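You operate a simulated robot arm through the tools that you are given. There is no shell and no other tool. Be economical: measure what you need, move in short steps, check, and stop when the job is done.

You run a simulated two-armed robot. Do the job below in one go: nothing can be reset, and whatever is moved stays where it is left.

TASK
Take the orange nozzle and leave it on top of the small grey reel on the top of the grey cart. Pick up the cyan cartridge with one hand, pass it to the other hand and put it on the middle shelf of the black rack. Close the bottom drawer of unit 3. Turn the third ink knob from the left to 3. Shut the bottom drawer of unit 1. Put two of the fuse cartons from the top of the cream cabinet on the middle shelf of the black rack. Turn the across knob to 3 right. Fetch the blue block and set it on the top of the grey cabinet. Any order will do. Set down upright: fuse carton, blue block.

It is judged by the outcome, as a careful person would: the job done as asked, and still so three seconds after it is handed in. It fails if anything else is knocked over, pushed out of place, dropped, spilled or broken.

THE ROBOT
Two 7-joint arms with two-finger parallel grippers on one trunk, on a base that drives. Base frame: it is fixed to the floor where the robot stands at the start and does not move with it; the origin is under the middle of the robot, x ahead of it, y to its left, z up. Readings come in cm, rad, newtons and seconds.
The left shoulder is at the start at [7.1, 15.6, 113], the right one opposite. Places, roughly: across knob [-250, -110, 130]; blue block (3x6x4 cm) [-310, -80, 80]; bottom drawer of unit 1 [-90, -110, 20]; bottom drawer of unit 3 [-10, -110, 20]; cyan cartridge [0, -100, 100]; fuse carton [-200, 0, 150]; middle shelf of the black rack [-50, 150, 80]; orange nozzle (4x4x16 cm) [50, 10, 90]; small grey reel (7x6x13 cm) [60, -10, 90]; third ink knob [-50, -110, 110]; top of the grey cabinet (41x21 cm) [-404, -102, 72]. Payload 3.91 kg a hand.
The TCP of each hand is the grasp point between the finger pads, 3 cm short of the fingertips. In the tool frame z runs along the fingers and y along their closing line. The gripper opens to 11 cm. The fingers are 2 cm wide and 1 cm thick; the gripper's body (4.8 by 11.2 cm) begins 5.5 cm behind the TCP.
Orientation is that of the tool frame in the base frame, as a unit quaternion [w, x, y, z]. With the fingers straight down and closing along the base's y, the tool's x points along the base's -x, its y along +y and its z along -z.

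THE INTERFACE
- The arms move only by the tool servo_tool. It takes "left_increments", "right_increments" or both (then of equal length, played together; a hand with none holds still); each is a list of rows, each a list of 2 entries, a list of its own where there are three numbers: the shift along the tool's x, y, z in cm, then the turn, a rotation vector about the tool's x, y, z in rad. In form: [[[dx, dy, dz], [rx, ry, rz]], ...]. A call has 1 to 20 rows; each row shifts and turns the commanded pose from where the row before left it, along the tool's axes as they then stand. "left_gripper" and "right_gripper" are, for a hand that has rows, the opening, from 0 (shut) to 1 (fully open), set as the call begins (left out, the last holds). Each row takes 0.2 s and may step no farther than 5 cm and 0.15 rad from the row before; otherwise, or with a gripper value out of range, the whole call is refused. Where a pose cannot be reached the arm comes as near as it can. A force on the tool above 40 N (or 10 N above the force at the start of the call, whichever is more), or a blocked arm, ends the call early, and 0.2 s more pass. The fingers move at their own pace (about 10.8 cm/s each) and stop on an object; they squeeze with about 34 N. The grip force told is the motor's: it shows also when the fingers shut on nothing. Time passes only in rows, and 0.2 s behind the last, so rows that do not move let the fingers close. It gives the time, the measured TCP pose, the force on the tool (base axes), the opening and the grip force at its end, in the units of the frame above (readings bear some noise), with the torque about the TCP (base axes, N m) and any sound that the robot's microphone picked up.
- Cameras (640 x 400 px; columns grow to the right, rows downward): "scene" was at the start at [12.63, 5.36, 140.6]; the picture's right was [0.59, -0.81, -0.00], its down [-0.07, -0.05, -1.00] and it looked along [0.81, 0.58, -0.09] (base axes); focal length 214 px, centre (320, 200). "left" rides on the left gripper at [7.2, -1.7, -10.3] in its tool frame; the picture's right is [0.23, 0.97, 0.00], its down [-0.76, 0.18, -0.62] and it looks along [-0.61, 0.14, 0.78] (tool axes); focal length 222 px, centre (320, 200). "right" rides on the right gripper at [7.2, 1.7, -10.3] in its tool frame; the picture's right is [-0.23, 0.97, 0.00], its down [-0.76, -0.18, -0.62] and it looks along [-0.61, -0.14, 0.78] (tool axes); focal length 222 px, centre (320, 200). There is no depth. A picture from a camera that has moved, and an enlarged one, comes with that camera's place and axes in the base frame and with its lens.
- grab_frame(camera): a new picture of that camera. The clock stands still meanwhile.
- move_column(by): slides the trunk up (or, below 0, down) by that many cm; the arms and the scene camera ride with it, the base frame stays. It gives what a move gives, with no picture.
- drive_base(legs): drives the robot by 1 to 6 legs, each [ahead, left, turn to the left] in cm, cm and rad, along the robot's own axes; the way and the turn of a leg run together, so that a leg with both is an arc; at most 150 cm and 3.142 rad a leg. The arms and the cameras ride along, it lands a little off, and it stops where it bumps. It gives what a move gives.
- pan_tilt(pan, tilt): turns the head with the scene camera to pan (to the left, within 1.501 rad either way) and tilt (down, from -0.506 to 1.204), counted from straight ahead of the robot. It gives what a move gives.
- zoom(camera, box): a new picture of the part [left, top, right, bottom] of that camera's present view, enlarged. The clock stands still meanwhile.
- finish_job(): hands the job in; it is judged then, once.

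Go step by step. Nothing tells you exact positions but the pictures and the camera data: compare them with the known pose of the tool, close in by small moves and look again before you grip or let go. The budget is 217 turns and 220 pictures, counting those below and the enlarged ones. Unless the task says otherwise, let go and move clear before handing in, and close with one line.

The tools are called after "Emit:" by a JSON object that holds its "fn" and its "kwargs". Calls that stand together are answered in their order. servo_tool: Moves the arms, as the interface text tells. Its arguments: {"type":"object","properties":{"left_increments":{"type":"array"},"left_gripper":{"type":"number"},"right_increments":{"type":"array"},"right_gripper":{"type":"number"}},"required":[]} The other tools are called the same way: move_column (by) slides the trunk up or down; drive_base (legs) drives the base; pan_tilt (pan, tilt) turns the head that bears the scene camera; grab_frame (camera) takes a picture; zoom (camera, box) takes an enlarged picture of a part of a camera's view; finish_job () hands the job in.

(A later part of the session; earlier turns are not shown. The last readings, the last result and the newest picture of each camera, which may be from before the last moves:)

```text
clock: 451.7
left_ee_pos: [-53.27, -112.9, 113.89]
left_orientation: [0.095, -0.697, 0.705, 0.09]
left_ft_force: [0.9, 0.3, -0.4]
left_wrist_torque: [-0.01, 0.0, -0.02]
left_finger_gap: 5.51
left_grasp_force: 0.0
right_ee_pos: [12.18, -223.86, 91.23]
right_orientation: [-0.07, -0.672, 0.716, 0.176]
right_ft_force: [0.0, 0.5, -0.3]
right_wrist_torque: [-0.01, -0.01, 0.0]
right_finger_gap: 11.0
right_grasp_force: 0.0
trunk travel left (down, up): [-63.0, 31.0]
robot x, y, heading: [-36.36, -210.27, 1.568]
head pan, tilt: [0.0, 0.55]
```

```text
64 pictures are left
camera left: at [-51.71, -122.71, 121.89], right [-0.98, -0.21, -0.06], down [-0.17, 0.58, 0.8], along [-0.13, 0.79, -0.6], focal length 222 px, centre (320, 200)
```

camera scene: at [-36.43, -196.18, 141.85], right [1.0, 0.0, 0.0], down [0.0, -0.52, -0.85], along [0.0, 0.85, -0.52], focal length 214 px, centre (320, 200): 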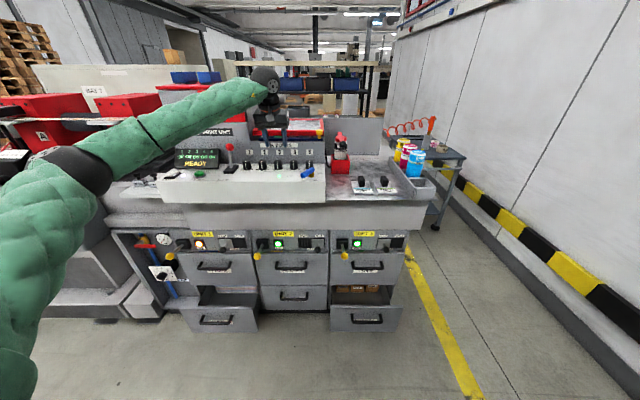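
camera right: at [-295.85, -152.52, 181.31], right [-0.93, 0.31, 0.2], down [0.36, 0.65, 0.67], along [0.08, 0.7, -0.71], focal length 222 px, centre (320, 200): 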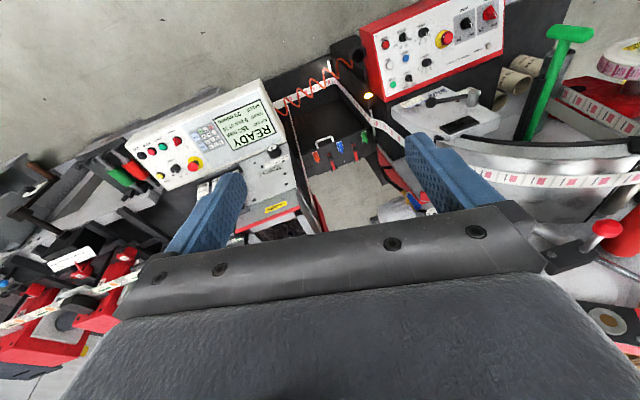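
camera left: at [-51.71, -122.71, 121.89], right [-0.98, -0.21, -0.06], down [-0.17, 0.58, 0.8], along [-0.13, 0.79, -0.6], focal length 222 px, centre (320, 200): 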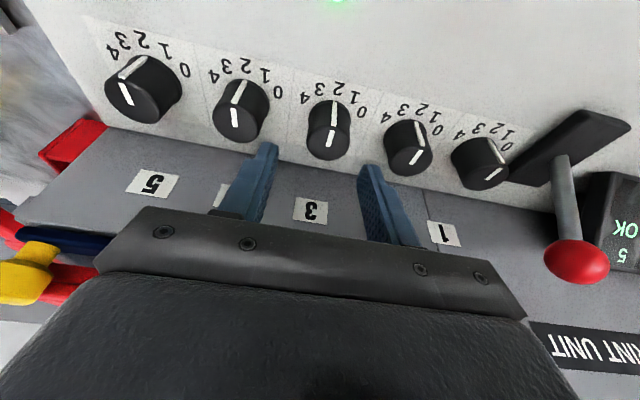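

Well aligned. Advance 5 cm along the tool axis and close on the knob.

Emit:
{"fn": "servo_tool", "kwargs": {"left_increments": [[[0, 0.4, 2], [0, 0, 0]], [[0, 0, 2], [0, 0, 0]], [[0, 0, 0.8], [0, 0, 0]], [[0, 0, 0], [0, 0, 0]]]}}

Emit:
{"fn": "grab_frame", "kwargs": {"camera": "left"}}

```text
clock: 452.7
left_ee_pos: [-53.47, -111.62, 109.38]
left_orientation: [0.096, -0.697, 0.705, 0.091]
left_ft_force: [-0.4, -0.4, 0.9]
left_wrist_torque: [-0.02, -0.02, -0.02]
left_finger_gap: 5.5
left_grasp_force: 0.1
right_ee_pos: [11.99, -223.82, 91.12]
right_orientation: [-0.07, -0.672, 0.716, 0.176]
right_ft_force: [0.5, 0.4, -0.3]
right_wrist_torque: [-0.01, -0.01, 0.03]
right_finger_gap: 11.0
right_grasp_force: 0.1
trunk travel left (down, up): [-63.0, 31.0]
robot x, y, heading: [-36.22, -210.21, 1.568]
head pan, tilt: [0.0, 0.55]
```

```text
63 pictures are left
camera left: at [-52.0, -121.41, 117.4], right [-0.98, -0.21, -0.06], down [-0.17, 0.58, 0.8], along [-0.13, 0.79, -0.6], focal length 222 px, centre (320, 200)
```

left: 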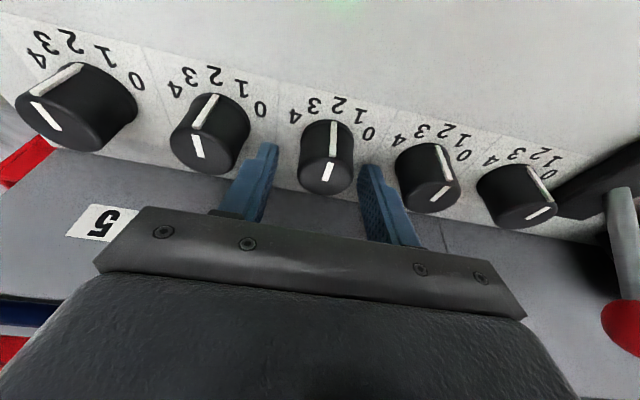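

Emit:
{"fn": "servo_tool", "kwargs": {"left_increments": [[[0, 0.3, 0.4], [0, 0, 0]], [[0, 0, 0], [0, 0, 0]]]}}

Emit:
{"fn": "servo_tool", "kwargs": {"left_increments": [[[0, 0, 0], [0, 0, 0]], [[0, 0, 0], [0, 0, 0]], [[0, 0, 0], [0, 0, 0]], [[0, 0, 0], [-0.0365, 0, -0.135]], [[0, 0, 0], [-0.0365, 0, -0.135]], [[0, 0, 0], [-0.0365, 0, -0.135]], [[0, 0, 0], [-0.0365, 0, -0.135]], [[0, 0, 0], [0, 0, 0]]], "left_gripper": 0}}

Emit:
{"fn": "grab_frame", "kwargs": {"camera": "left"}}

```text
clock: 453.3
left_ee_pos: [-53.86, -111.43, 109.16]
left_orientation: [0.096, -0.697, 0.705, 0.092]
left_ft_force: [2.5, -1.6, 9.3]
left_wrist_torque: [-0.07, 0.19, 0.04]
left_finger_gap: 5.39
left_grasp_force: 0.1
right_ee_pos: [12.12, -223.88, 91.27]
right_orientation: [-0.07, -0.672, 0.716, 0.176]
right_ft_force: [0.4, 0.4, 0.3]
right_wrist_torque: [-0.02, 0.01, 0.0]
right_finger_gap: 11.01
right_grasp_force: 0.1
trunk travel left (down, up): [-63.0, 31.0]
robot x, y, heading: [-36.83, -210.7, 1.568]
head pan, tilt: [0.0, 0.55]
```

```text
clock: 455.1
left_ee_pos: [-54.11, -111.62, 109.14]
left_orientation: [-0.065, 0.865, -0.484, -0.114]
left_ft_force: [-5.1, -11.7, 12.8]
left_wrist_torque: [0.05, 1.33, 0.01]
left_finger_gap: 3.18
left_grasp_force: 45.1
right_ee_pos: [12.11, -223.9, 91.27]
right_orientation: [-0.069, -0.673, 0.715, 0.176]
right_ft_force: [0.1, -0.1, -0.4]
right_wrist_torque: [-0.02, 0.04, -0.01]
right_finger_gap: 11.01
right_grasp_force: 0.0
trunk travel left (down, up): [-63.0, 31.0]
robot x, y, heading: [-36.81, -210.05, 1.565]
head pan, tilt: [0.0, 0.55]
```

```text
62 pictures are left
camera left: at [-47.57, -119.13, 117.18], right [-0.72, -0.7, -0.06], down [-0.45, 0.39, 0.8], along [-0.53, 0.6, -0.6], focal length 222 px, centre (320, 200)
```

left: 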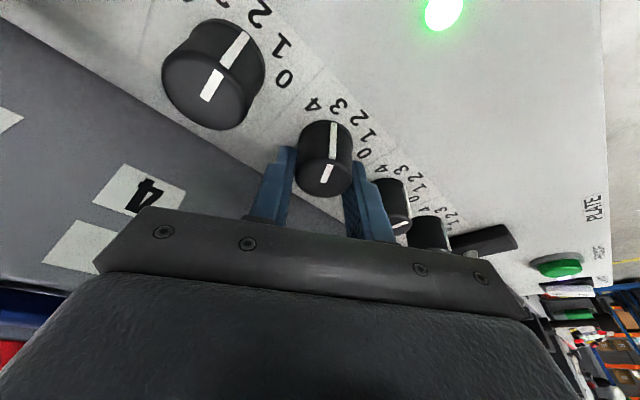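

The pointer now faces 3. Release, back off, and verify.

Emit:
{"fn": "servo_tool", "kwargs": {"left_increments": [[[0, 0, 0], [0, 0, 0]], [[0, 0, 0], [0, 0, 0]], [[0, 0, 0], [0, 0, 0]], [[0, 0, -2], [0, 0, 0]], [[0, 0, -3], [0, 0, 0]], [[0, 0, -3], [0, 0, 0]], [[0, 0, 0], [0.0365, 0, 0.135]], [[0, 0, 0], [0.0365, 0, 0.135]], [[0, 0, 0], [0.0365, 0, 0.135]], [[0, 0, 0], [0.0365, 0, 0.135]], [[0, 0, 0], [0, 0, 0]]], "left_gripper": 0.5}}

Emit:
{"fn": "zoom", "kwargs": {"camera": "left", "box": [200, 60, 440, 210]}}

```text
clock: 457.5
left_ee_pos: [-52.69, -113.27, 116.62]
left_orientation: [0.095, -0.697, 0.705, 0.091]
left_ft_force: [0.2, 0.3, 0.1]
left_wrist_torque: [-0.01, -0.01, 0.02]
left_finger_gap: 5.49
left_grasp_force: 0.0
right_ee_pos: [12.04, -223.8, 91.24]
right_orientation: [-0.07, -0.672, 0.716, 0.175]
right_ft_force: [0.4, 0.2, 0.2]
right_wrist_torque: [-0.01, -0.02, 0.01]
right_finger_gap: 11.01
right_grasp_force: 0.0
trunk travel left (down, up): [-63.0, 31.0]
robot x, y, heading: [-36.55, -210.07, 1.57]
head pan, tilt: [0.0, 0.55]
```

```text
2.67 times, centred on (320, 135) of left
camera zoom: at [-51.21, -123.09, 124.72], right [-0.98, -0.21, -0.06], down [-0.17, 0.58, 0.8], along [-0.13, 0.79, -0.6], focal length 592 px, centre (320, 373)
```

zoom: 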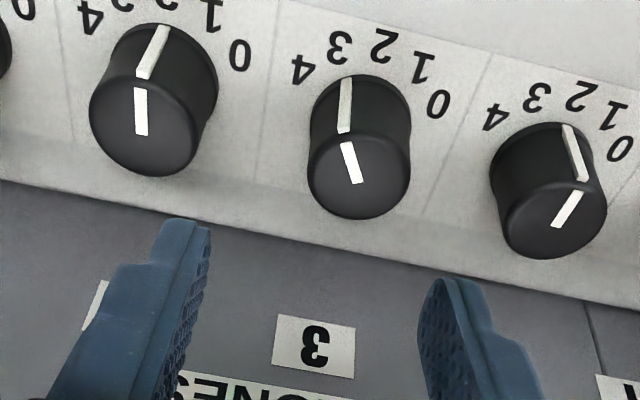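

Knob 3 reads 3. Next the drawers: retract the hand, move in front of unit 1 and lower the trunk fully.

Emit:
{"fn": "servo_tool", "kwargs": {"left_increments": [[[0, 0, -4], [0, 0, 0]], [[2, 0, -4], [0, 0, 0]], [[4, 0, -1], [0, 0, 0]], [[4, 0, 0], [0, 0, 0]], [[4, 0, 0], [0, 0, 0]], [[4, 0, 0], [0, 0, 0]], [[4, 0, 0], [0, 0, 0]], [[4, 0, 0], [0, 0, 0]], [[4, 0, 0], [0, 0, 0]], [[4, 0, 0], [0, 0, 0]], [[0, 0, 0], [0, 0, 0]]], "left_gripper": 0}}

Emit:
{"fn": "drive_base", "kwargs": {"legs": [[-12, 37, 0]]}}

Emit:
{"fn": "move_column", "kwargs": {"by": -40}}

Emit:
{"fn": "move_column", "kwargs": {"by": -22}}

Emit:
{"fn": "servo_tool", "kwargs": {"left_increments": [[[0, 0, 3], [0, -0.08, 0]], [[0, 0, 3], [0, -0.08, 0]], [[0, 0, 3], [0, -0.08, 0]], [[1, 0, 3], [0, -0.08, 0]], [[1, 0, 3], [0, -0.08, 0]], [[2, 0, 3], [0, -0.08, 0]], [[2, 0, 3], [0, 0, 0]], [[0, 0, 0], [0, 0, 0]]]}}

Emit:
{"fn": "pan_tilt", "kwargs": {"pan": 0.1, "tilt": 0.6}}

Emit:
{"fn": "grab_frame", "kwargs": {"camera": "scene"}}

```text
clock: 459.9
left_ee_pos: [-53.39, -148.57, 116.46]
left_orientation: [0.095, -0.698, 0.705, 0.09]
left_ft_force: [-0.3, 0.4, -0.6]
left_wrist_torque: [0.02, -0.02, 0.01]
left_finger_gap: 0.0
left_grasp_force: 33.8
right_ee_pos: [12.09, -223.8, 91.29]
right_orientation: [-0.071, -0.672, 0.716, 0.174]
right_ft_force: [0.5, 0.3, -0.3]
right_wrist_torque: [0.03, -0.02, -0.01]
right_finger_gap: 11.02
right_grasp_force: 0.0
trunk travel left (down, up): [-63.0, 31.0]
robot x, y, heading: [-36.61, -210.06, 1.569]
head pan, tilt: [0.0, 0.55]
```

```text
clock: 462.3
left_ee_pos: [-89.91, -160.88, 116.31]
left_orientation: [0.095, -0.698, 0.704, 0.091]
left_ft_force: [-0.4, 0.7, -0.4]
left_wrist_torque: [0.0, 0.01, -0.02]
left_finger_gap: 0.01
left_grasp_force: 33.7
right_ee_pos: [-24.31, -235.89, 91.3]
right_orientation: [-0.07, -0.673, 0.715, 0.174]
right_ft_force: [-0.7, -0.2, -0.2]
right_wrist_torque: [0.0, 0.0, -0.01]
right_finger_gap: 11.02
right_grasp_force: 0.1
trunk travel left (down, up): [-63.0, 31.0]
robot x, y, heading: [-72.89, -222.18, 1.571]
head pan, tilt: [0.0, 0.55]
```

```text
clock: 466.1
left_ee_pos: [-89.78, -160.91, 76.41]
left_orientation: [0.096, -0.698, 0.704, 0.091]
left_ft_force: [1.0, 0.8, -0.4]
left_wrist_torque: [0.0, 0.01, -0.01]
left_finger_gap: 0.0
left_grasp_force: 33.8
right_ee_pos: [-24.23, -235.89, 51.31]
right_orientation: [-0.07, -0.673, 0.715, 0.175]
right_ft_force: [-0.2, -0.2, -0.2]
right_wrist_torque: [0.02, -0.06, -0.02]
right_finger_gap: 11.0
right_grasp_force: 0.0
trunk travel left (down, up): [-23.0, 71.0]
robot x, y, heading: [-72.88, -222.43, 1.572]
head pan, tilt: [0.0, 0.55]
```

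```text
clock: 468.5
left_ee_pos: [-89.95, -160.92, 54.47]
left_orientation: [0.095, -0.698, 0.704, 0.091]
left_ft_force: [-0.8, -0.4, -0.3]
left_wrist_torque: [0.04, 0.02, -0.03]
left_finger_gap: 0.02
left_grasp_force: 34.4
right_ee_pos: [-24.15, -236.01, 29.38]
right_orientation: [-0.07, -0.673, 0.715, 0.176]
right_ft_force: [0.0, -0.2, -0.1]
right_wrist_torque: [0.0, -0.02, 0.0]
right_finger_gap: 11.01
right_grasp_force: 0.0
trunk travel left (down, up): [-1.0, 93.0]
robot x, y, heading: [-72.52, -222.04, 1.571]
head pan, tilt: [0.0, 0.55]
```

```text
clock: 470.3
left_ee_pos: [-89.4, -155.43, 32.57]
left_orientation: [0.26, -0.656, 0.661, 0.254]
left_ft_force: [0.5, -0.2, 0.1]
left_wrist_torque: [0.03, 0.0, -0.01]
left_finger_gap: 0.0
left_grasp_force: 34.1
right_ee_pos: [-24.27, -235.98, 29.24]
right_orientation: [-0.07, -0.674, 0.714, 0.175]
right_ft_force: [-0.1, -0.1, 0.1]
right_wrist_torque: [-0.01, 0.01, 0.0]
right_finger_gap: 11.01
right_grasp_force: 0.1
trunk travel left (down, up): [-1.0, 93.0]
robot x, y, heading: [-72.92, -222.39, 1.57]
head pan, tilt: [0.0, 0.55]
```

```text
clock: 470.9
left_ee_pos: [-89.5, -155.49, 32.82]
left_orientation: [0.259, -0.656, 0.661, 0.255]
left_ft_force: [-1.0, -0.4, -0.1]
left_wrist_torque: [-0.01, -0.04, 0.04]
left_finger_gap: 0.02
left_grasp_force: 34.8
right_ee_pos: [-24.12, -236.08, 29.24]
right_orientation: [-0.07, -0.673, 0.715, 0.175]
right_ft_force: [0.3, -0.3, 0.5]
right_wrist_torque: [-0.01, 0.0, 0.01]
right_finger_gap: 11.0
right_grasp_force: 0.0
trunk travel left (down, up): [-1.0, 93.0]
robot x, y, heading: [-72.72, -222.51, 1.571]
head pan, tilt: [0.099, 0.6]
```

```text
60 pictures are left
camera scene: at [-73.63, -208.58, 79.4], right [1.0, 0.1, 0.0], down [0.06, -0.56, -0.83], along [-0.08, 0.82, -0.56], focal length 214 px, centre (320, 200)
```

scene: 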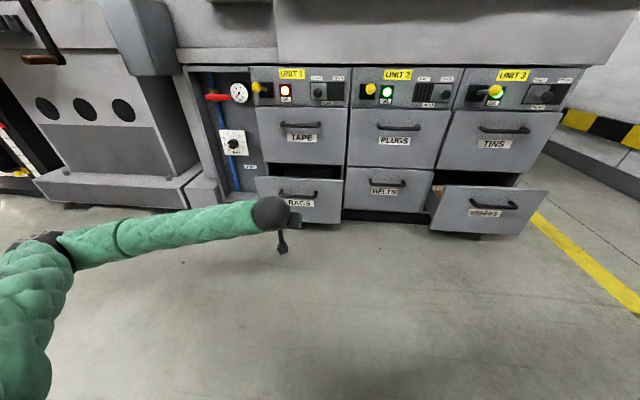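

The unit 1 drawer front is at y≈−131, z 14–36. Lower the closed fingers below the handle and push with the base.

Emit:
{"fn": "servo_tool", "kwargs": {"left_increments": [[[2.9, 0, 3.1], [0, 0, 0]], [[2.9, 0, 3.1], [0, 0, 0]], [[0, 0, 0], [0, 0, 0]]]}}

Emit:
{"fn": "drive_base", "kwargs": {"legs": [[30, 0, 0]]}}

Emit:
{"fn": "grab_frame", "kwargs": {"camera": "scene"}}

```text
clock: 471.8
left_ee_pos: [-89.84, -155.84, 24.34]
left_orientation: [0.259, -0.656, 0.662, 0.254]
left_ft_force: [1.2, -0.7, 0.2]
left_wrist_torque: [0.01, 0.0, 0.05]
left_finger_gap: 0.02
left_grasp_force: 33.8
right_ee_pos: [-24.18, -235.98, 29.18]
right_orientation: [-0.069, -0.672, 0.716, 0.176]
right_ft_force: [-1.1, 1.4, -0.3]
right_wrist_torque: [0.02, 0.0, 0.03]
right_finger_gap: 10.97
right_grasp_force: 0.2
trunk travel left (down, up): [-1.0, 93.0]
robot x, y, heading: [-72.96, -222.37, 1.568]
head pan, tilt: [0.099, 0.6]
```

```text
clock: 473.8
left_ee_pos: [-89.82, -125.68, 24.38]
left_orientation: [0.259, -0.656, 0.662, 0.254]
left_ft_force: [-0.3, -0.6, -0.4]
left_wrist_torque: [-0.02, -0.02, 0.0]
left_finger_gap: 0.0
left_grasp_force: 34.3
right_ee_pos: [-24.23, -205.56, 29.16]
right_orientation: [-0.07, -0.673, 0.715, 0.175]
right_ft_force: [-0.3, -0.1, 0.8]
right_wrist_torque: [0.01, -0.01, 0.0]
right_finger_gap: 10.98
right_grasp_force: 0.1
trunk travel left (down, up): [-1.0, 93.0]
robot x, y, heading: [-72.57, -191.77, 1.571]
head pan, tilt: [0.099, 0.6]
```

```text
59 pictures are left
camera scene: at [-73.63, -178.26, 79.39], right [0.99, 0.1, 0.0], down [0.06, -0.56, -0.82], along [-0.08, 0.82, -0.57], focal length 214 px, centre (320, 200)
```

scene: 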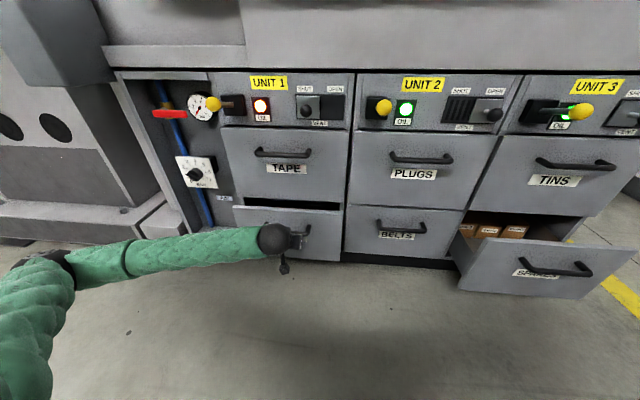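

The drawer is moving in. Push the rest.

Emit:
{"fn": "drive_base", "kwargs": {"legs": [[7, 0, 0]]}}

Emit:
{"fn": "servo_tool", "kwargs": {"left_increments": [[[-0.74, 0, 0.68], [0, 0, 0]], [[-0.74, 0, 0.68], [0, 0, 0]], [[-0.74, 0, 0.68], [0, 0, 0]], [[-0.74, 0, 0.68], [0, 0, 0]], [[-0.74, 0, 0.68], [0, 0, 0]], [[-0.74, 0, 0.68], [0, 0, 0]]]}}

Emit:
{"fn": "grab_frame", "kwargs": {"camera": "scene"}}

```text
clock: 474.9
left_ee_pos: [-89.89, -120.37, 24.33]
left_orientation: [0.258, -0.657, 0.661, 0.252]
left_ft_force: [0.8, -2.2, 1.7]
left_wrist_torque: [0.04, 0.12, 0.1]
left_finger_gap: 0.01
left_grasp_force: 34.6
right_ee_pos: [-24.21, -199.8, 29.14]
right_orientation: [-0.071, -0.674, 0.714, 0.174]
right_ft_force: [-0.6, -1.0, -0.4]
right_wrist_torque: [0.01, 0.0, -0.02]
right_finger_gap: 11.0
right_grasp_force: 0.0
trunk travel left (down, up): [-1.0, 93.0]
robot x, y, heading: [-72.76, -186.29, 1.571]
head pan, tilt: [0.099, 0.6]
stopped in leg 1: the force on the tool passed its limit at 124 N (the readings are from after the stop); the commanded pose is now the measured one
```

```text
clock: 475.2
left_ee_pos: [-89.96, -120.37, 24.3]
left_orientation: [0.257, -0.658, 0.661, 0.252]
left_ft_force: [-0.4, -8.6, 8.4]
left_wrist_torque: [0.36, 0.43, 0.5]
left_finger_gap: 0.01
left_grasp_force: 34.0
right_ee_pos: [-24.3, -199.74, 29.29]
right_orientation: [-0.07, -0.674, 0.714, 0.175]
right_ft_force: [0.2, -0.4, 0.4]
right_wrist_torque: [-0.04, 0.0, 0.01]
right_finger_gap: 11.0
right_grasp_force: 0.0
trunk travel left (down, up): [-1.0, 93.0]
robot x, y, heading: [-72.93, -186.37, 1.576]
head pan, tilt: [0.099, 0.6]
stopped in row 1 (left hand): the force on the tool passed its limit at 65 N (the readings are from after the stop); the commanded pose is now the measured one
```

```text
58 pictures are left
camera scene: at [-73.68, -172.55, 79.41], right [0.99, 0.1, 0.0], down [0.06, -0.56, -0.83], along [-0.08, 0.82, -0.56], focal length 214 px, centre (320, 200)
```

scene: 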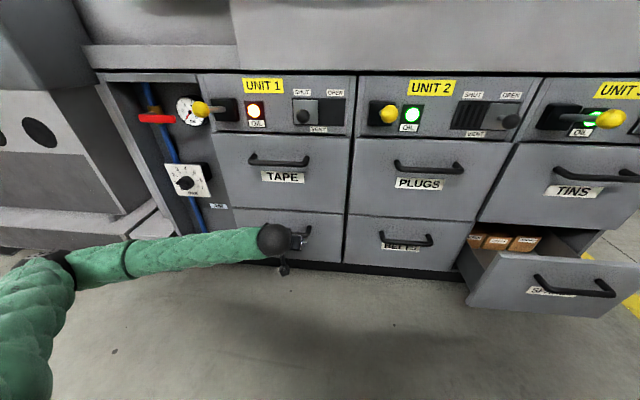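

Unit 1's bottom drawer is shut flush. Back off and move over to unit 3.

Emit:
{"fn": "drive_base", "kwargs": {"legs": [[-30, 0, 0], [0, -45, 0]]}}

Emit:
{"fn": "pan_tilt", "kwargs": {"pan": -0.7, "tilt": 0.4}}

Emit:
{"fn": "grab_frame", "kwargs": {"camera": "scene"}}

```text
clock: 479.5
left_ee_pos: [-44.67, -149.61, 24.32]
left_orientation: [0.257, -0.656, 0.664, 0.251]
left_ft_force: [-0.2, 0.2, 0.3]
left_wrist_torque: [0.01, -0.01, 0.03]
left_finger_gap: 0.0
left_grasp_force: 33.5
right_ee_pos: [20.6, -229.31, 29.24]
right_orientation: [-0.07, -0.672, 0.716, 0.175]
right_ft_force: [-0.7, 0.6, 0.2]
right_wrist_torque: [0.01, 0.0, -0.02]
right_finger_gap: 10.99
right_grasp_force: 0.1
trunk travel left (down, up): [-1.0, 93.0]
robot x, y, heading: [-28.32, -215.87, 1.57]
head pan, tilt: [0.099, 0.6]
```

```text
clock: 480.6
left_ee_pos: [-44.72, -149.66, 24.3]
left_orientation: [0.256, -0.657, 0.663, 0.251]
left_ft_force: [0.2, 0.3, 0.6]
left_wrist_torque: [0.01, 0.03, -0.03]
left_finger_gap: 0.0
left_grasp_force: 33.8
right_ee_pos: [20.58, -229.48, 29.28]
right_orientation: [-0.071, -0.672, 0.716, 0.175]
right_ft_force: [-0.6, -0.1, 0.2]
right_wrist_torque: [0.01, 0.0, -0.01]
right_finger_gap: 11.0
right_grasp_force: 0.1
trunk travel left (down, up): [-1.0, 93.0]
robot x, y, heading: [-27.93, -215.72, 1.568]
head pan, tilt: [-0.7, 0.4]
```

```text
57 pictures are left
camera scene: at [-21.86, -203.66, 81.22], right [0.76, -0.65, 0.0], down [-0.25, -0.3, -0.92], along [0.59, 0.7, -0.39], focal length 214 px, centre (320, 200)
```

scene: 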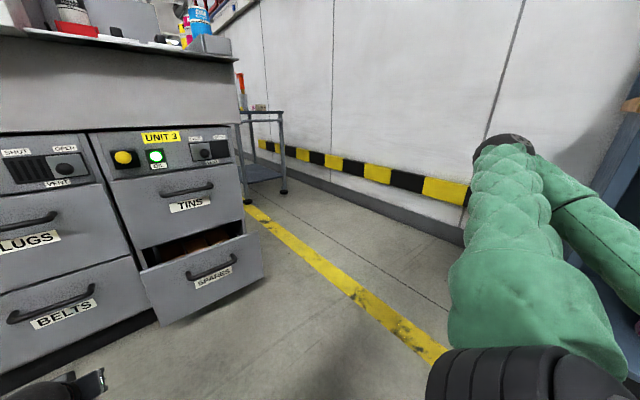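

Emit:
{"fn": "drive_base", "kwargs": {"legs": [[0, -33, 0], [22, 0, 0]]}}

Emit:
{"fn": "pan_tilt", "kwargs": {"pan": 0.1, "tilt": 0.6}}

Emit:
{"fn": "grab_frame", "kwargs": {"camera": "scene"}}

```text
clock: 482.5
left_ee_pos: [-21.04, -149.48, 24.13]
left_orientation: [-0.251, 0.671, -0.649, -0.255]
left_ft_force: [0.5, -0.8, -0.8]
left_wrist_torque: [0.04, 0.04, -0.01]
left_finger_gap: 0.0
left_grasp_force: 33.9
right_ee_pos: [46.26, -225.79, 29.61]
right_orientation: [-0.075, -0.679, 0.708, 0.178]
right_ft_force: [0.3, 0.6, 0.5]
right_wrist_torque: [-0.01, -0.01, -0.01]
right_finger_gap: 11.01
right_grasp_force: 0.0
trunk travel left (down, up): [-1.0, 93.0]
robot x, y, heading: [-1.41, -214.58, 1.613]
head pan, tilt: [-0.7, 0.4]
stopped in leg 1: the robot was blocked; the commanded pose is now the measured one
```

```text
clock: 483.7
left_ee_pos: [-21.02, -149.46, 23.86]
left_orientation: [-0.25, 0.672, -0.649, -0.254]
left_ft_force: [0.0, -0.9, 0.1]
left_wrist_torque: [-0.02, 0.05, 0.01]
left_finger_gap: 0.0
left_grasp_force: 33.8
right_ee_pos: [46.36, -225.85, 29.58]
right_orientation: [-0.074, -0.679, 0.708, 0.178]
right_ft_force: [-0.6, 0.4, 0.4]
right_wrist_torque: [0.02, 0.04, -0.02]
right_finger_gap: 11.01
right_grasp_force: 0.0
trunk travel left (down, up): [-1.0, 93.0]
robot x, y, heading: [-1.92, -214.75, 1.608]
head pan, tilt: [0.099, 0.6]
```

```text
56 pictures are left
camera scene: at [-2.95, -200.92, 79.36], right [0.99, 0.14, 0.0], down [0.08, -0.56, -0.82], along [-0.11, 0.82, -0.57], focal length 214 px, centre (320, 200)
```

scene: 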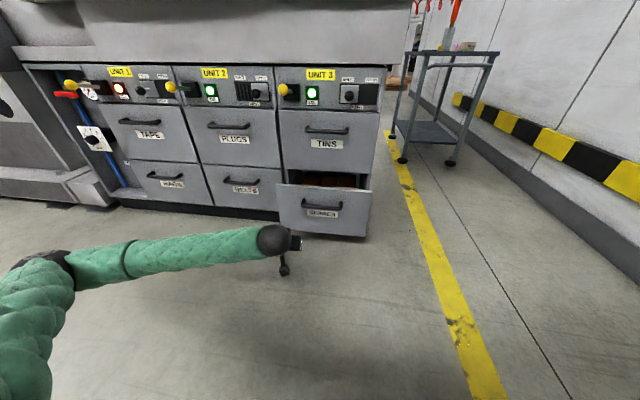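

The right elbow bumped the bench to the east; I'll ease left, straighten, and shift the hand by arm to the drawer's centre.

Emit:
{"fn": "drive_base", "kwargs": {"legs": [[3, 4, -0.04]]}}

Emit:
{"fn": "servo_tool", "kwargs": {"left_increments": [[[0, -4, 0], [0, 0, 0]], [[0, -4, 0], [0, 0, 0]], [[0, -3, 0], [0, 0, 0]], [[0, 0, 0], [0, 0, 0]]]}}

Emit:
{"fn": "drive_base", "kwargs": {"legs": [[22, 0, 0]]}}

Emit:
{"fn": "grab_frame", "kwargs": {"camera": "scene"}}

```text
clock: 484.6
left_ee_pos: [-22.11, -145.76, 24.12]
left_orientation: [0.256, -0.657, 0.664, 0.25]
left_ft_force: [0.6, -0.4, 0.4]
left_wrist_torque: [0.01, -0.03, 0.04]
left_finger_gap: 0.0
left_grasp_force: 34.5
right_ee_pos: [41.84, -225.05, 29.46]
right_orientation: [-0.071, -0.663, 0.723, 0.182]
right_ft_force: [0.4, -0.7, 0.7]
right_wrist_torque: [0.02, 0.03, -0.02]
right_finger_gap: 10.99
right_grasp_force: 0.0
trunk travel left (down, up): [-1.0, 93.0]
robot x, y, heading: [-5.39, -212.04, 1.568]
head pan, tilt: [0.099, 0.6]
```

```text
clock: 485.6
left_ee_pos: [-11.29, -145.71, 24.12]
left_orientation: [0.255, -0.657, 0.664, 0.25]
left_ft_force: [0.1, 0.2, 0.8]
left_wrist_torque: [-0.01, -0.01, -0.01]
left_finger_gap: 0.01
left_grasp_force: 33.8
right_ee_pos: [41.86, -224.88, 29.46]
right_orientation: [-0.071, -0.663, 0.723, 0.181]
right_ft_force: [-0.2, -0.2, 0.1]
right_wrist_torque: [0.01, 0.01, 0.04]
right_finger_gap: 11.01
right_grasp_force: 0.0
trunk travel left (down, up): [-1.0, 93.0]
robot x, y, heading: [-5.78, -212.32, 1.569]
head pan, tilt: [0.099, 0.6]
```

```text
clock: 487.2
left_ee_pos: [-11.2, -124.5, 24.22]
left_orientation: [0.256, -0.657, 0.663, 0.25]
left_ft_force: [-0.4, 0.3, -0.3]
left_wrist_torque: [-0.02, 0.01, 0.02]
left_finger_gap: 0.0
left_grasp_force: 34.1
right_ee_pos: [41.97, -203.68, 29.42]
right_orientation: [-0.071, -0.663, 0.723, 0.182]
right_ft_force: [-0.2, 0.1, 0.4]
right_wrist_torque: [0.03, 0.01, -0.04]
right_finger_gap: 10.98
right_grasp_force: 0.0
trunk travel left (down, up): [-1.0, 93.0]
robot x, y, heading: [-5.54, -190.48, 1.569]
head pan, tilt: [0.099, 0.6]
```

```text
55 pictures are left
camera scene: at [-6.12, -176.86, 79.39], right [1.0, 0.1, 0.0], down [0.05, -0.56, -0.82], along [-0.08, 0.82, -0.57], focal length 214 px, centre (320, 200)
```

scene: 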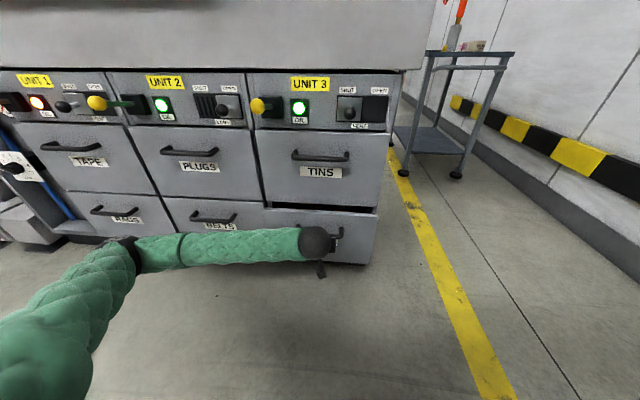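

Nearly in; push the last few centimetres.

Emit:
{"fn": "drive_base", "kwargs": {"legs": [[7, 0, 0]]}}

Emit:
{"fn": "grab_frame", "kwargs": {"camera": "scene"}}

```text
clock: 488.2
left_ee_pos: [-11.17, -120.55, 24.18]
left_orientation: [0.254, -0.658, 0.664, 0.248]
left_ft_force: [-0.3, -3.6, 2.6]
left_wrist_torque: [0.18, 0.15, 0.25]
left_finger_gap: 0.0
left_grasp_force: 33.8
right_ee_pos: [42.01, -199.27, 29.4]
right_orientation: [-0.071, -0.664, 0.722, 0.18]
right_ft_force: [0.1, 0.4, 1.1]
right_wrist_torque: [-0.01, 0.01, -0.04]
right_finger_gap: 11.0
right_grasp_force: 0.1
trunk travel left (down, up): [-1.0, 93.0]
robot x, y, heading: [-5.56, -186.16, 1.567]
head pan, tilt: [0.099, 0.6]
stopped in leg 1: the force on the tool passed its limit at 150 N (the readings are from after the stop); the commanded pose is now the measured one
```

```text
54 pictures are left
camera scene: at [-6.13, -172.33, 79.38], right [1.0, 0.1, 0.0], down [0.05, -0.56, -0.83], along [-0.08, 0.82, -0.56], focal length 214 px, centre (320, 200)
```

scene: 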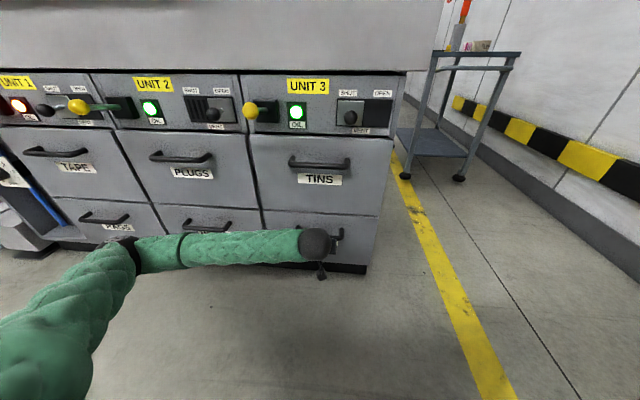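

Unit 3's drawer is shut. Now the cyan cartridge: back off, raise the trunk and look.

Emit:
{"fn": "drive_base", "kwargs": {"legs": [[-26, 6, 0]]}}

Emit:
{"fn": "move_column", "kwargs": {"by": 40}}

Emit:
{"fn": "move_column", "kwargs": {"by": 30}}

Emit:
{"fn": "pan_tilt", "kwargs": {"pan": -0.2, "tilt": 0.5}}

Emit:
{"fn": "grab_frame", "kwargs": {"camera": "scene"}}

```text
clock: 490.1
left_ee_pos: [-17.28, -147.66, 24.2]
left_orientation: [0.255, -0.657, 0.665, 0.247]
left_ft_force: [0.0, 0.1, 0.2]
left_wrist_torque: [-0.01, 0.0, 0.0]
left_finger_gap: 0.03
left_grasp_force: 33.7
right_ee_pos: [35.7, -226.41, 29.46]
right_orientation: [-0.072, -0.663, 0.723, 0.181]
right_ft_force: [0.4, -0.3, -0.2]
right_wrist_torque: [0.02, -0.04, 0.05]
right_finger_gap: 10.97
right_grasp_force: 0.1
trunk travel left (down, up): [-1.0, 93.0]
robot x, y, heading: [-11.48, -213.23, 1.572]
head pan, tilt: [0.099, 0.6]
```

```text
clock: 494.0
left_ee_pos: [-17.35, -147.54, 64.19]
left_orientation: [0.254, -0.657, 0.664, 0.248]
left_ft_force: [0.2, 0.2, 0.2]
left_wrist_torque: [0.0, -0.03, -0.01]
left_finger_gap: 0.01
left_grasp_force: 34.4
right_ee_pos: [35.76, -226.38, 69.38]
right_orientation: [-0.071, -0.662, 0.724, 0.181]
right_ft_force: [-0.2, 0.3, -0.5]
right_wrist_torque: [0.0, 0.0, 0.0]
right_finger_gap: 10.99
right_grasp_force: 0.0
trunk travel left (down, up): [-41.0, 53.0]
robot x, y, heading: [-11.74, -212.53, 1.568]
head pan, tilt: [0.099, 0.6]
```

```text
clock: 497.0
left_ee_pos: [-17.24, -147.69, 94.21]
left_orientation: [0.255, -0.657, 0.665, 0.248]
left_ft_force: [0.3, 0.9, -0.2]
left_wrist_torque: [0.0, -0.03, -0.02]
left_finger_gap: 0.0
left_grasp_force: 34.1
right_ee_pos: [35.76, -226.34, 99.44]
right_orientation: [-0.072, -0.662, 0.724, 0.181]
right_ft_force: [0.4, 0.9, 0.4]
right_wrist_torque: [-0.01, -0.03, 0.0]
right_finger_gap: 10.99
right_grasp_force: 0.0
trunk travel left (down, up): [-71.0, 23.0]
robot x, y, heading: [-11.83, -213.12, 1.566]
head pan, tilt: [0.099, 0.6]
```

```text
clock: 497.8
left_ee_pos: [-17.28, -147.63, 94.18]
left_orientation: [0.254, -0.657, 0.664, 0.248]
left_ft_force: [0.4, -0.7, 0.0]
left_wrist_torque: [-0.01, 0.01, 0.02]
left_finger_gap: 0.0
left_grasp_force: 33.7
right_ee_pos: [35.78, -226.28, 99.42]
right_orientation: [-0.072, -0.663, 0.723, 0.18]
right_ft_force: [0.5, 0.4, 0.3]
right_wrist_torque: [-0.03, 0.02, -0.02]
right_finger_gap: 10.98
right_grasp_force: 0.2
trunk travel left (down, up): [-71.0, 23.0]
robot x, y, heading: [-11.75, -213.09, 1.564]
head pan, tilt: [-0.201, 0.499]
```

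```text
53 pictures are left
camera scene: at [-9.64, -199.31, 150.3], right [0.98, -0.2, 0.0], down [-0.1, -0.47, -0.88], along [0.18, 0.86, -0.48], focal length 214 px, centre (320, 200)
```

scene: 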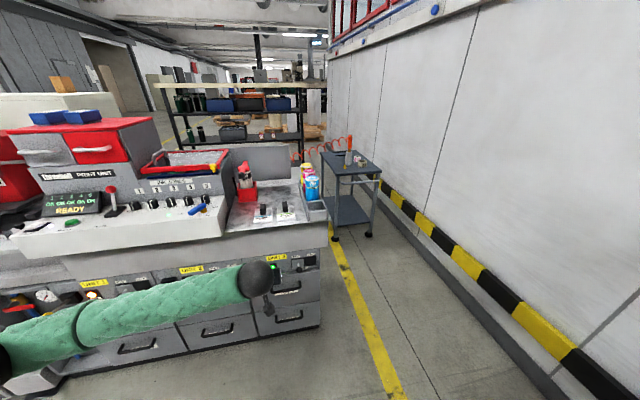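

The cyan cartridge is centred near [5.4, -109.8], about z 100–114. The right hand will pick it and the left will place it. I'll lift the left hand clear to the side and swing the right hand up and forward.

Emit:
{"fn": "servo_tool", "kwargs": {"left_increments": [[[-2.9, 2, -2.76], [0, 0, 0]], [[-2.9, 2, -2.76], [0, 0, 0]], [[-2.9, 2, -2.76], [0, 0, 0]], [[-2.9, 2, -2.76], [0, 0, 0]], [[-2.9, 2, -2.76], [0, 0, 0]], [[-2.9, 2, -2.76], [0, 0, 0]], [[-2.9, 2, -2.76], [0, 0, 0]], [[-2.9, 2, -2.76], [0, 0, 0]], [[0, 0, 0], [0, 0, 0]], [[0, 0, 0], [0, 0, 0]], [[0, 0, 0], [0, 0, 0]], [[0, 0, 0], [0, 0, 0]], [[0, 0, 0], [0, 0, 0]], [[0, 0, 0], [0, 0, 0]], [[0, 0, 0], [0, 0, 0]]], "right_increments": [[[0, 0, -3], [0.12, 0.051, -0.028]], [[0, 0, -3], [0.12, 0.051, -0.028]], [[0, 0, -3], [0.12, 0.051, -0.028]], [[-3, 0, -3], [0, 0, 0]], [[-3, 0, -3], [0, 0, 0]], [[-4, 0, -2], [0, 0, 0]], [[-4, 0, -2], [0, 0, 0]], [[-4, 0, -2], [0, 0, 0]], [[-4, 0, -2], [0, 0, 0]], [[-4, 0, 0], [0, 0, 0]], [[-4, 0, 0], [0, 0, 0]], [[-4, 0, 0], [0, 0, 0]], [[-4, 0, 0], [0, 0, 0]], [[-4, 0, 0], [0, 0, 0]], [[0, 0, 0], [0, 0, 0]]], "right_gripper": 1}}

Emit:
{"fn": "pan_tilt", "kwargs": {"pan": -0.7, "tilt": 0.4}}

Emit:
{"fn": "grab_frame", "kwargs": {"camera": "scene"}}

```text
clock: 501.0
left_ee_pos: [-33.32, -144.66, 126.31]
left_orientation: [0.254, -0.658, 0.664, 0.248]
left_ft_force: [0.3, -0.7, 0.1]
left_wrist_torque: [-0.03, 0.04, -0.03]
left_finger_gap: 0.0
left_grasp_force: 33.9
right_ee_pos: [49.14, -192.59, 122.84]
right_orientation: [0.0, -0.706, 0.708, 0.002]
right_ft_force: [0.7, -0.7, 0.2]
right_wrist_torque: [-0.01, 0.01, -0.04]
right_finger_gap: 10.99
right_grasp_force: 0.0
right hand out of reach, approached as far as the arm can: row 1, 2, 3, 4, 5, 6, 7, 8, 10
trunk travel left (down, up): [-71.0, 23.0]
robot x, y, heading: [-11.82, -213.29, 1.562]
head pan, tilt: [-0.201, 0.499]
```

```text
clock: 501.9
left_ee_pos: [-33.34, -144.57, 126.34]
left_orientation: [0.254, -0.657, 0.665, 0.248]
left_ft_force: [-0.5, -0.6, -0.6]
left_wrist_torque: [0.01, 0.05, 0.01]
left_finger_gap: 0.01
left_grasp_force: 33.7
right_ee_pos: [49.05, -192.47, 122.76]
right_orientation: [0.001, -0.705, 0.709, 0.001]
right_ft_force: [-0.3, 0.0, -0.5]
right_wrist_torque: [0.04, -0.04, -0.02]
right_finger_gap: 11.02
right_grasp_force: 0.0
trunk travel left (down, up): [-71.0, 23.0]
robot x, y, heading: [-11.45, -213.49, 1.567]
head pan, tilt: [-0.7, 0.4]
```

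```text
52 pictures are left
camera scene: at [-5.52, -201.13, 151.21], right [0.76, -0.65, 0.0], down [-0.25, -0.3, -0.92], along [0.6, 0.7, -0.39], focal length 214 px, centre (320, 200)
```

scene: 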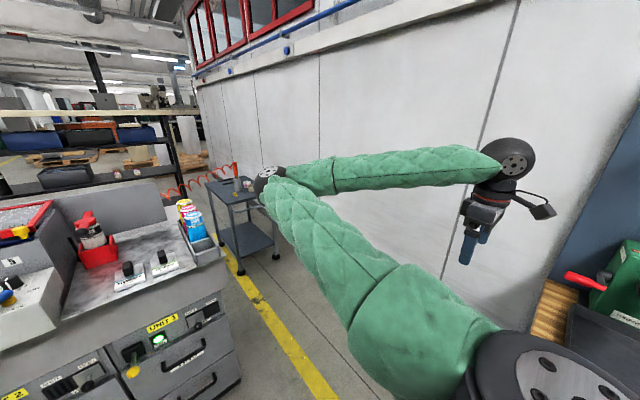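

Emit:
{"fn": "servo_tool", "kwargs": {"right_increments": [[[-4, 0, 0], [0, 0, 0]], [[-4, 0, 0], [0, 0, 0]], [[-4, 0, 0], [0, 0, 0]], [[-4, 0, 0], [0, 0, 0]], [[-4, 0, 0], [0, 0, 0]], [[-4, 0, 0], [0, 0, 0]], [[-4, 0, 0], [0, 0, 0]], [[-4, 0, 0], [0, 0, 0]], [[-4, 0, 0], [0, 0, 0]], [[-4, 0, 0], [0, 0, 0]], [[-4, 2, 0], [0, 0, 0]], [[-3, 3, 0], [0, 0, 0]], [[-3, 3, 0], [0, 0, 0]], [[-2, 4, 0], [0, 0, 0]], [[-1, 4, 0], [0, 0, 0]], [[0, 4, 0], [0, 0, 0]], [[0, 4, 0], [0, 0, 0]], [[0, 4, 0], [0, 0, 0]], [[0, 0, 0], [0, 0, 0]]]}}

Emit:
{"fn": "pan_tilt", "kwargs": {"pan": -0.3, "tilt": 0.4}}

Emit:
{"fn": "grab_frame", "kwargs": {"camera": "scene"}}

```text
clock: 505.9
left_ee_pos: [-33.42, -144.56, 126.26]
left_orientation: [0.255, -0.657, 0.665, 0.248]
left_ft_force: [0.3, -0.7, -0.4]
left_wrist_torque: [-0.04, -0.03, -0.01]
left_finger_gap: 0.01
left_grasp_force: 33.8
right_ee_pos: [34.11, -133.31, 122.36]
right_orientation: [0.001, -0.706, 0.708, 0.0]
right_ft_force: [-0.5, 1.0, -0.5]
right_wrist_torque: [0.01, -0.02, 0.0]
right_finger_gap: 11.0
right_grasp_force: 0.0
right hand out of reach, approached as far as the arm can: row 15, 16, 17, 18
trunk travel left (down, up): [-71.0, 23.0]
robot x, y, heading: [-11.55, -213.3, 1.565]
head pan, tilt: [-0.7, 0.4]
```

```text
clock: 506.8
left_ee_pos: [-33.39, -144.59, 126.33]
left_orientation: [0.254, -0.658, 0.665, 0.247]
left_ft_force: [-0.9, -0.6, 0.3]
left_wrist_torque: [0.02, -0.02, 0.0]
left_finger_gap: 0.0
left_grasp_force: 33.8
right_ee_pos: [34.09, -133.49, 122.36]
right_orientation: [0.0, -0.706, 0.708, 0.0]
right_ft_force: [0.3, -0.8, 0.6]
right_wrist_torque: [-0.01, 0.02, 0.0]
right_finger_gap: 11.01
right_grasp_force: 0.1
trunk travel left (down, up): [-71.0, 23.0]
robot x, y, heading: [-11.78, -212.88, 1.563]
head pan, tilt: [-0.3, 0.4]
```

```text
51 pictures are left
camera scene: at [-8.74, -199.34, 151.21], right [0.95, -0.3, 0.0], down [-0.12, -0.37, -0.92], along [0.28, 0.88, -0.39], focal length 214 px, centre (320, 200)
```

scene: 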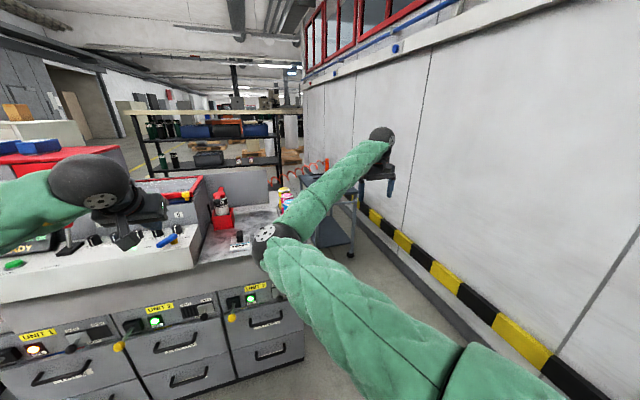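

The right arm reaches best to its own side, so I'll shift the robot left 28 cm instead (raising the left hand a bit first) and move up.

Emit:
{"fn": "servo_tool", "kwargs": {"left_increments": [[[1, 0, -4.5], [0, 0, 0]], [[1, 0, -4.5], [0, 0, 0]], [[1, 0, -4.5], [0, 0, 0]], [[0, 0, 0], [0, 0, 0]]]}}

Emit:
{"fn": "drive_base", "kwargs": {"legs": [[0, 28, 0], [16, 0, 0]]}}

Emit:
{"fn": "grab_frame", "kwargs": {"camera": "right"}}

Emit:
{"fn": "grab_frame", "kwargs": {"camera": "scene"}}

```text
clock: 507.8
left_ee_pos: [-33.77, -155.64, 134.17]
left_orientation: [0.254, -0.657, 0.665, 0.248]
left_ft_force: [0.1, 0.3, -0.5]
left_wrist_torque: [-0.01, -0.01, -0.03]
left_finger_gap: 0.01
left_grasp_force: 34.0
right_ee_pos: [33.95, -133.36, 122.37]
right_orientation: [0.001, -0.706, 0.708, 0.001]
right_ft_force: [-0.5, 0.0, -0.2]
right_wrist_torque: [0.01, -0.03, -0.03]
right_finger_gap: 10.97
right_grasp_force: 0.2
trunk travel left (down, up): [-71.0, 23.0]
robot x, y, heading: [-12.14, -212.98, 1.569]
head pan, tilt: [-0.3, 0.4]
```

```text
clock: 510.7
left_ee_pos: [-60.59, -139.13, 134.13]
left_orientation: [0.255, -0.655, 0.667, 0.247]
left_ft_force: [-0.8, 0.7, -0.3]
left_wrist_torque: [-0.05, -0.03, -0.01]
left_finger_gap: 0.0
left_grasp_force: 33.9
right_ee_pos: [7.4, -117.55, 122.5]
right_orientation: [0.001, -0.704, 0.71, 0.0]
right_ft_force: [-0.3, 0.6, 0.3]
right_wrist_torque: [0.0, 0.01, 0.01]
right_finger_gap: 11.03
right_grasp_force: 0.1
trunk travel left (down, up): [-71.0, 23.0]
robot x, y, heading: [-39.19, -197.23, 1.562]
head pan, tilt: [-0.3, 0.4]
```

```text
50 pictures are left
camera right: at [5.63, -124.87, 132.73], right [-0.97, 0.24, 0.0], down [0.19, 0.76, 0.63], along [0.15, 0.61, -0.78], focal length 222 px, centre (320, 200)
```

right: 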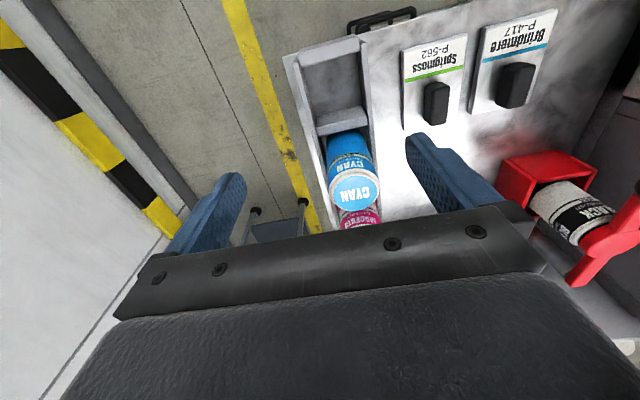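

```text
49 pictures are left
camera scene: at [-35.99, -183.1, 151.23], right [0.95, -0.31, 0.0], down [-0.12, -0.37, -0.92], along [0.28, 0.88, -0.39], focal length 214 px, centre (320, 200)
```

scene: 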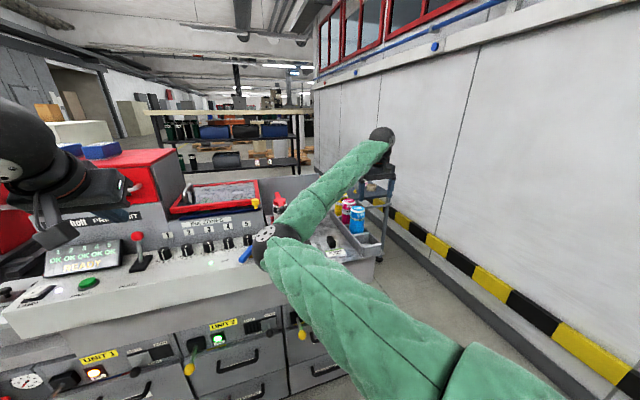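

The cyan top centre is about [5.4, -109.3, 113]. Align using the base, then lower with the trunk.

Emit:
{"fn": "drive_base", "kwargs": {"legs": [[8.3, 2, 0]]}}

Emit:
{"fn": "servo_tool", "kwargs": {"right_increments": [[[0, 0, 0], [0, 0, 0]], [[0, 0, 0], [0, 0, 0]]], "right_gripper": 0.8}}

Emit:
{"fn": "move_column", "kwargs": {"by": -5}}

Emit:
{"fn": "grab_frame", "kwargs": {"camera": "right"}}

```text
clock: 511.8
left_ee_pos: [-62.63, -130.49, 134.15]
left_orientation: [0.256, -0.654, 0.668, 0.246]
left_ft_force: [-0.1, -0.5, 0.6]
left_wrist_torque: [-0.03, 0.01, -0.02]
left_finger_gap: 0.0
left_grasp_force: 34.6
right_ee_pos: [5.33, -108.92, 122.36]
right_orientation: [0.001, -0.703, 0.711, 0.0]
right_ft_force: [-0.9, -0.6, -0.5]
right_wrist_torque: [-0.05, -0.01, -0.02]
right_finger_gap: 11.01
right_grasp_force: 0.2
trunk travel left (down, up): [-71.0, 23.0]
robot x, y, heading: [-41.05, -188.57, 1.561]
head pan, tilt: [-0.3, 0.4]
```

```text
clock: 512.4
left_ee_pos: [-62.6, -130.52, 134.25]
left_orientation: [0.256, -0.654, 0.668, 0.245]
left_ft_force: [0.2, 0.3, -0.3]
left_wrist_torque: [0.01, 0.0, 0.01]
left_finger_gap: 0.02
left_grasp_force: 34.1
right_ee_pos: [5.22, -108.86, 122.26]
right_orientation: [0.001, -0.703, 0.711, 0.0]
right_ft_force: [0.1, -0.2, -0.5]
right_wrist_torque: [-0.03, -0.01, -0.01]
right_finger_gap: 8.79
right_grasp_force: 0.0
trunk travel left (down, up): [-71.0, 23.0]
robot x, y, heading: [-41.61, -188.63, 1.55]
head pan, tilt: [-0.3, 0.4]
```

```text
clock: 513.4
left_ee_pos: [-62.54, -130.68, 129.17]
left_orientation: [0.255, -0.654, 0.668, 0.246]
left_ft_force: [-0.2, -0.4, 0.1]
left_wrist_torque: [0.01, 0.01, 0.01]
left_finger_gap: 0.0
left_grasp_force: 34.3
right_ee_pos: [5.4, -108.98, 117.48]
right_orientation: [0.002, -0.703, 0.711, 0.001]
right_ft_force: [0.0, 0.5, 0.6]
right_wrist_torque: [-0.01, 0.01, 0.0]
right_finger_gap: 8.8
right_grasp_force: 0.0
trunk travel left (down, up): [-66.0, 28.0]
robot x, y, heading: [-40.99, -188.3, 1.558]
head pan, tilt: [-0.3, 0.4]
```

```text
48 pictures are left
camera right: at [3.7, -116.38, 127.78], right [-0.97, 0.24, 0.0], down [0.19, 0.76, 0.63], along [0.15, 0.61, -0.78], focal length 222 px, centre (320, 200)
```

right: 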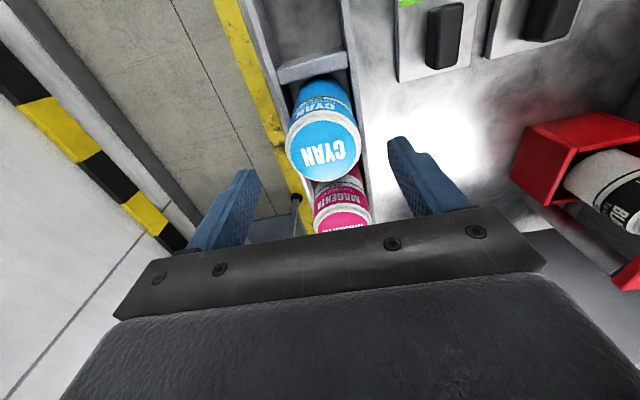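

Emit:
{"fn": "servo_tool", "kwargs": {"right_increments": [[[0.8, 0.3, 0], [0, 0, 0]], [[0, 0, 0], [0, 0, 0]]]}}

Emit:
{"fn": "move_column", "kwargs": {"by": -6.5}}

Emit:
{"fn": "grab_frame", "kwargs": {"camera": "right"}}

```text
clock: 514.0
left_ee_pos: [-62.53, -130.59, 129.21]
left_orientation: [0.255, -0.655, 0.668, 0.246]
left_ft_force: [0.2, 0.4, -0.8]
left_wrist_torque: [-0.01, 0.0, 0.01]
left_finger_gap: 0.0
left_grasp_force: 33.7
right_ee_pos: [5.63, -109.5, 117.37]
right_orientation: [0.002, -0.703, 0.712, 0.0]
right_ft_force: [0.0, -0.4, 0.2]
right_wrist_torque: [-0.02, 0.04, 0.01]
right_finger_gap: 8.78
right_grasp_force: 0.1
right hand out of reach, approached as far as the arm can: row 1
trunk travel left (down, up): [-66.0, 28.0]
robot x, y, heading: [-41.08, -188.51, 1.561]
head pan, tilt: [-0.3, 0.4]
```

```text
clock: 515.0
left_ee_pos: [-62.53, -130.59, 122.87]
left_orientation: [0.256, -0.654, 0.668, 0.245]
left_ft_force: [-0.9, -0.7, 0.1]
left_wrist_torque: [0.03, -0.02, 0.01]
left_finger_gap: 0.0
left_grasp_force: 33.6
right_ee_pos: [5.67, -109.56, 110.89]
right_orientation: [0.002, -0.703, 0.711, 0.001]
right_ft_force: [0.1, 0.8, -0.4]
right_wrist_torque: [0.01, -0.02, 0.0]
right_finger_gap: 8.81
right_grasp_force: 0.0
trunk travel left (down, up): [-59.5, 34.5]
robot x, y, heading: [-41.06, -188.54, 1.553]
head pan, tilt: [-0.3, 0.4]
```

```text
47 pictures are left
camera right: at [3.97, -116.9, 121.21], right [-0.97, 0.24, 0.0], down [0.19, 0.76, 0.63], along [0.15, 0.61, -0.78], focal length 222 px, centre (320, 200)
```

right: 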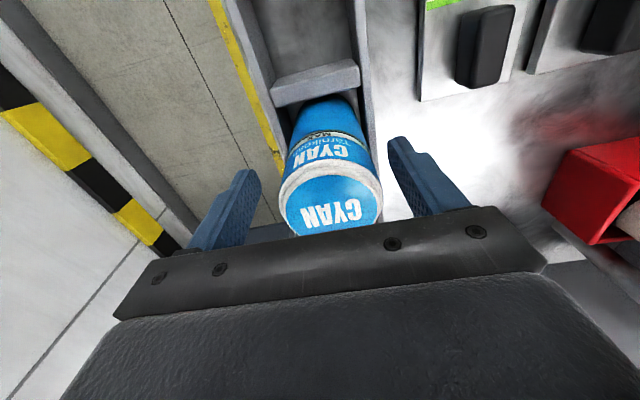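

Well placed. Grip the cartridge and lift with the trunk.

Emit:
{"fn": "servo_tool", "kwargs": {"right_increments": [[[0, 0, 0], [0, 0, 0]], [[0, 0, 0], [0, 0, 0]], [[0, 0, 0], [0, 0, 0]], [[0, 0, 0], [0, 0, 0]]], "right_gripper": 0}}

Emit:
{"fn": "move_column", "kwargs": {"by": 22}}

Emit:
{"fn": "grab_frame", "kwargs": {"camera": "scene"}}

```text
clock: 516.0
left_ee_pos: [-62.69, -130.54, 122.66]
left_orientation: [0.255, -0.654, 0.668, 0.247]
left_ft_force: [0.0, -0.1, -0.4]
left_wrist_torque: [0.02, 0.01, 0.06]
left_finger_gap: 0.01
left_grasp_force: 34.0
right_ee_pos: [5.63, -109.52, 110.98]
right_orientation: [0.002, -0.703, 0.711, 0.0]
right_ft_force: [-2.5, 0.3, 3.1]
right_wrist_torque: [0.25, 0.24, 0.08]
right_finger_gap: 6.08
right_grasp_force: 34.0
trunk travel left (down, up): [-59.5, 34.5]
robot x, y, heading: [-40.8, -188.44, 1.557]
head pan, tilt: [-0.3, 0.4]
```

```text
clock: 518.3
left_ee_pos: [-62.57, -130.55, 144.55]
left_orientation: [0.256, -0.655, 0.667, 0.246]
left_ft_force: [0.7, 0.4, 0.3]
left_wrist_torque: [0.02, 0.0, 0.01]
left_finger_gap: 0.0
left_grasp_force: 33.7
right_ee_pos: [5.66, -109.3, 132.78]
right_orientation: [0.001, -0.702, 0.712, 0.001]
right_ft_force: [-0.5, -0.1, -5.0]
right_wrist_torque: [-0.07, 0.0, 0.04]
right_finger_gap: 6.07
right_grasp_force: 33.4
trunk travel left (down, up): [-81.5, 12.5]
robot x, y, heading: [-40.77, -187.8, 1.559]
head pan, tilt: [-0.3, 0.4]
```

```text
46 pictures are left
camera scene: at [-37.95, -174.45, 161.7], right [0.95, -0.31, 0.0], down [-0.12, -0.37, -0.92], along [0.28, 0.88, -0.39], focal length 214 px, centre (320, 200)
```

scene: 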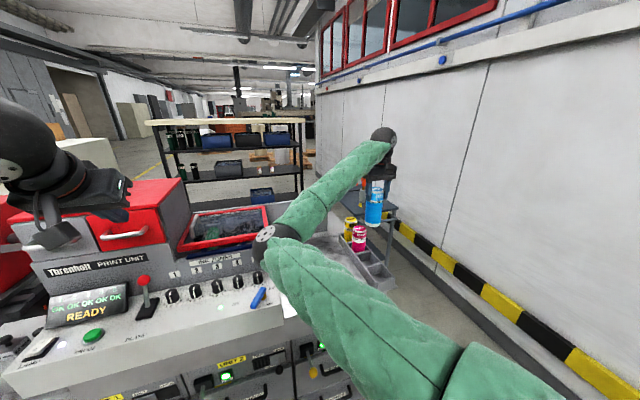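

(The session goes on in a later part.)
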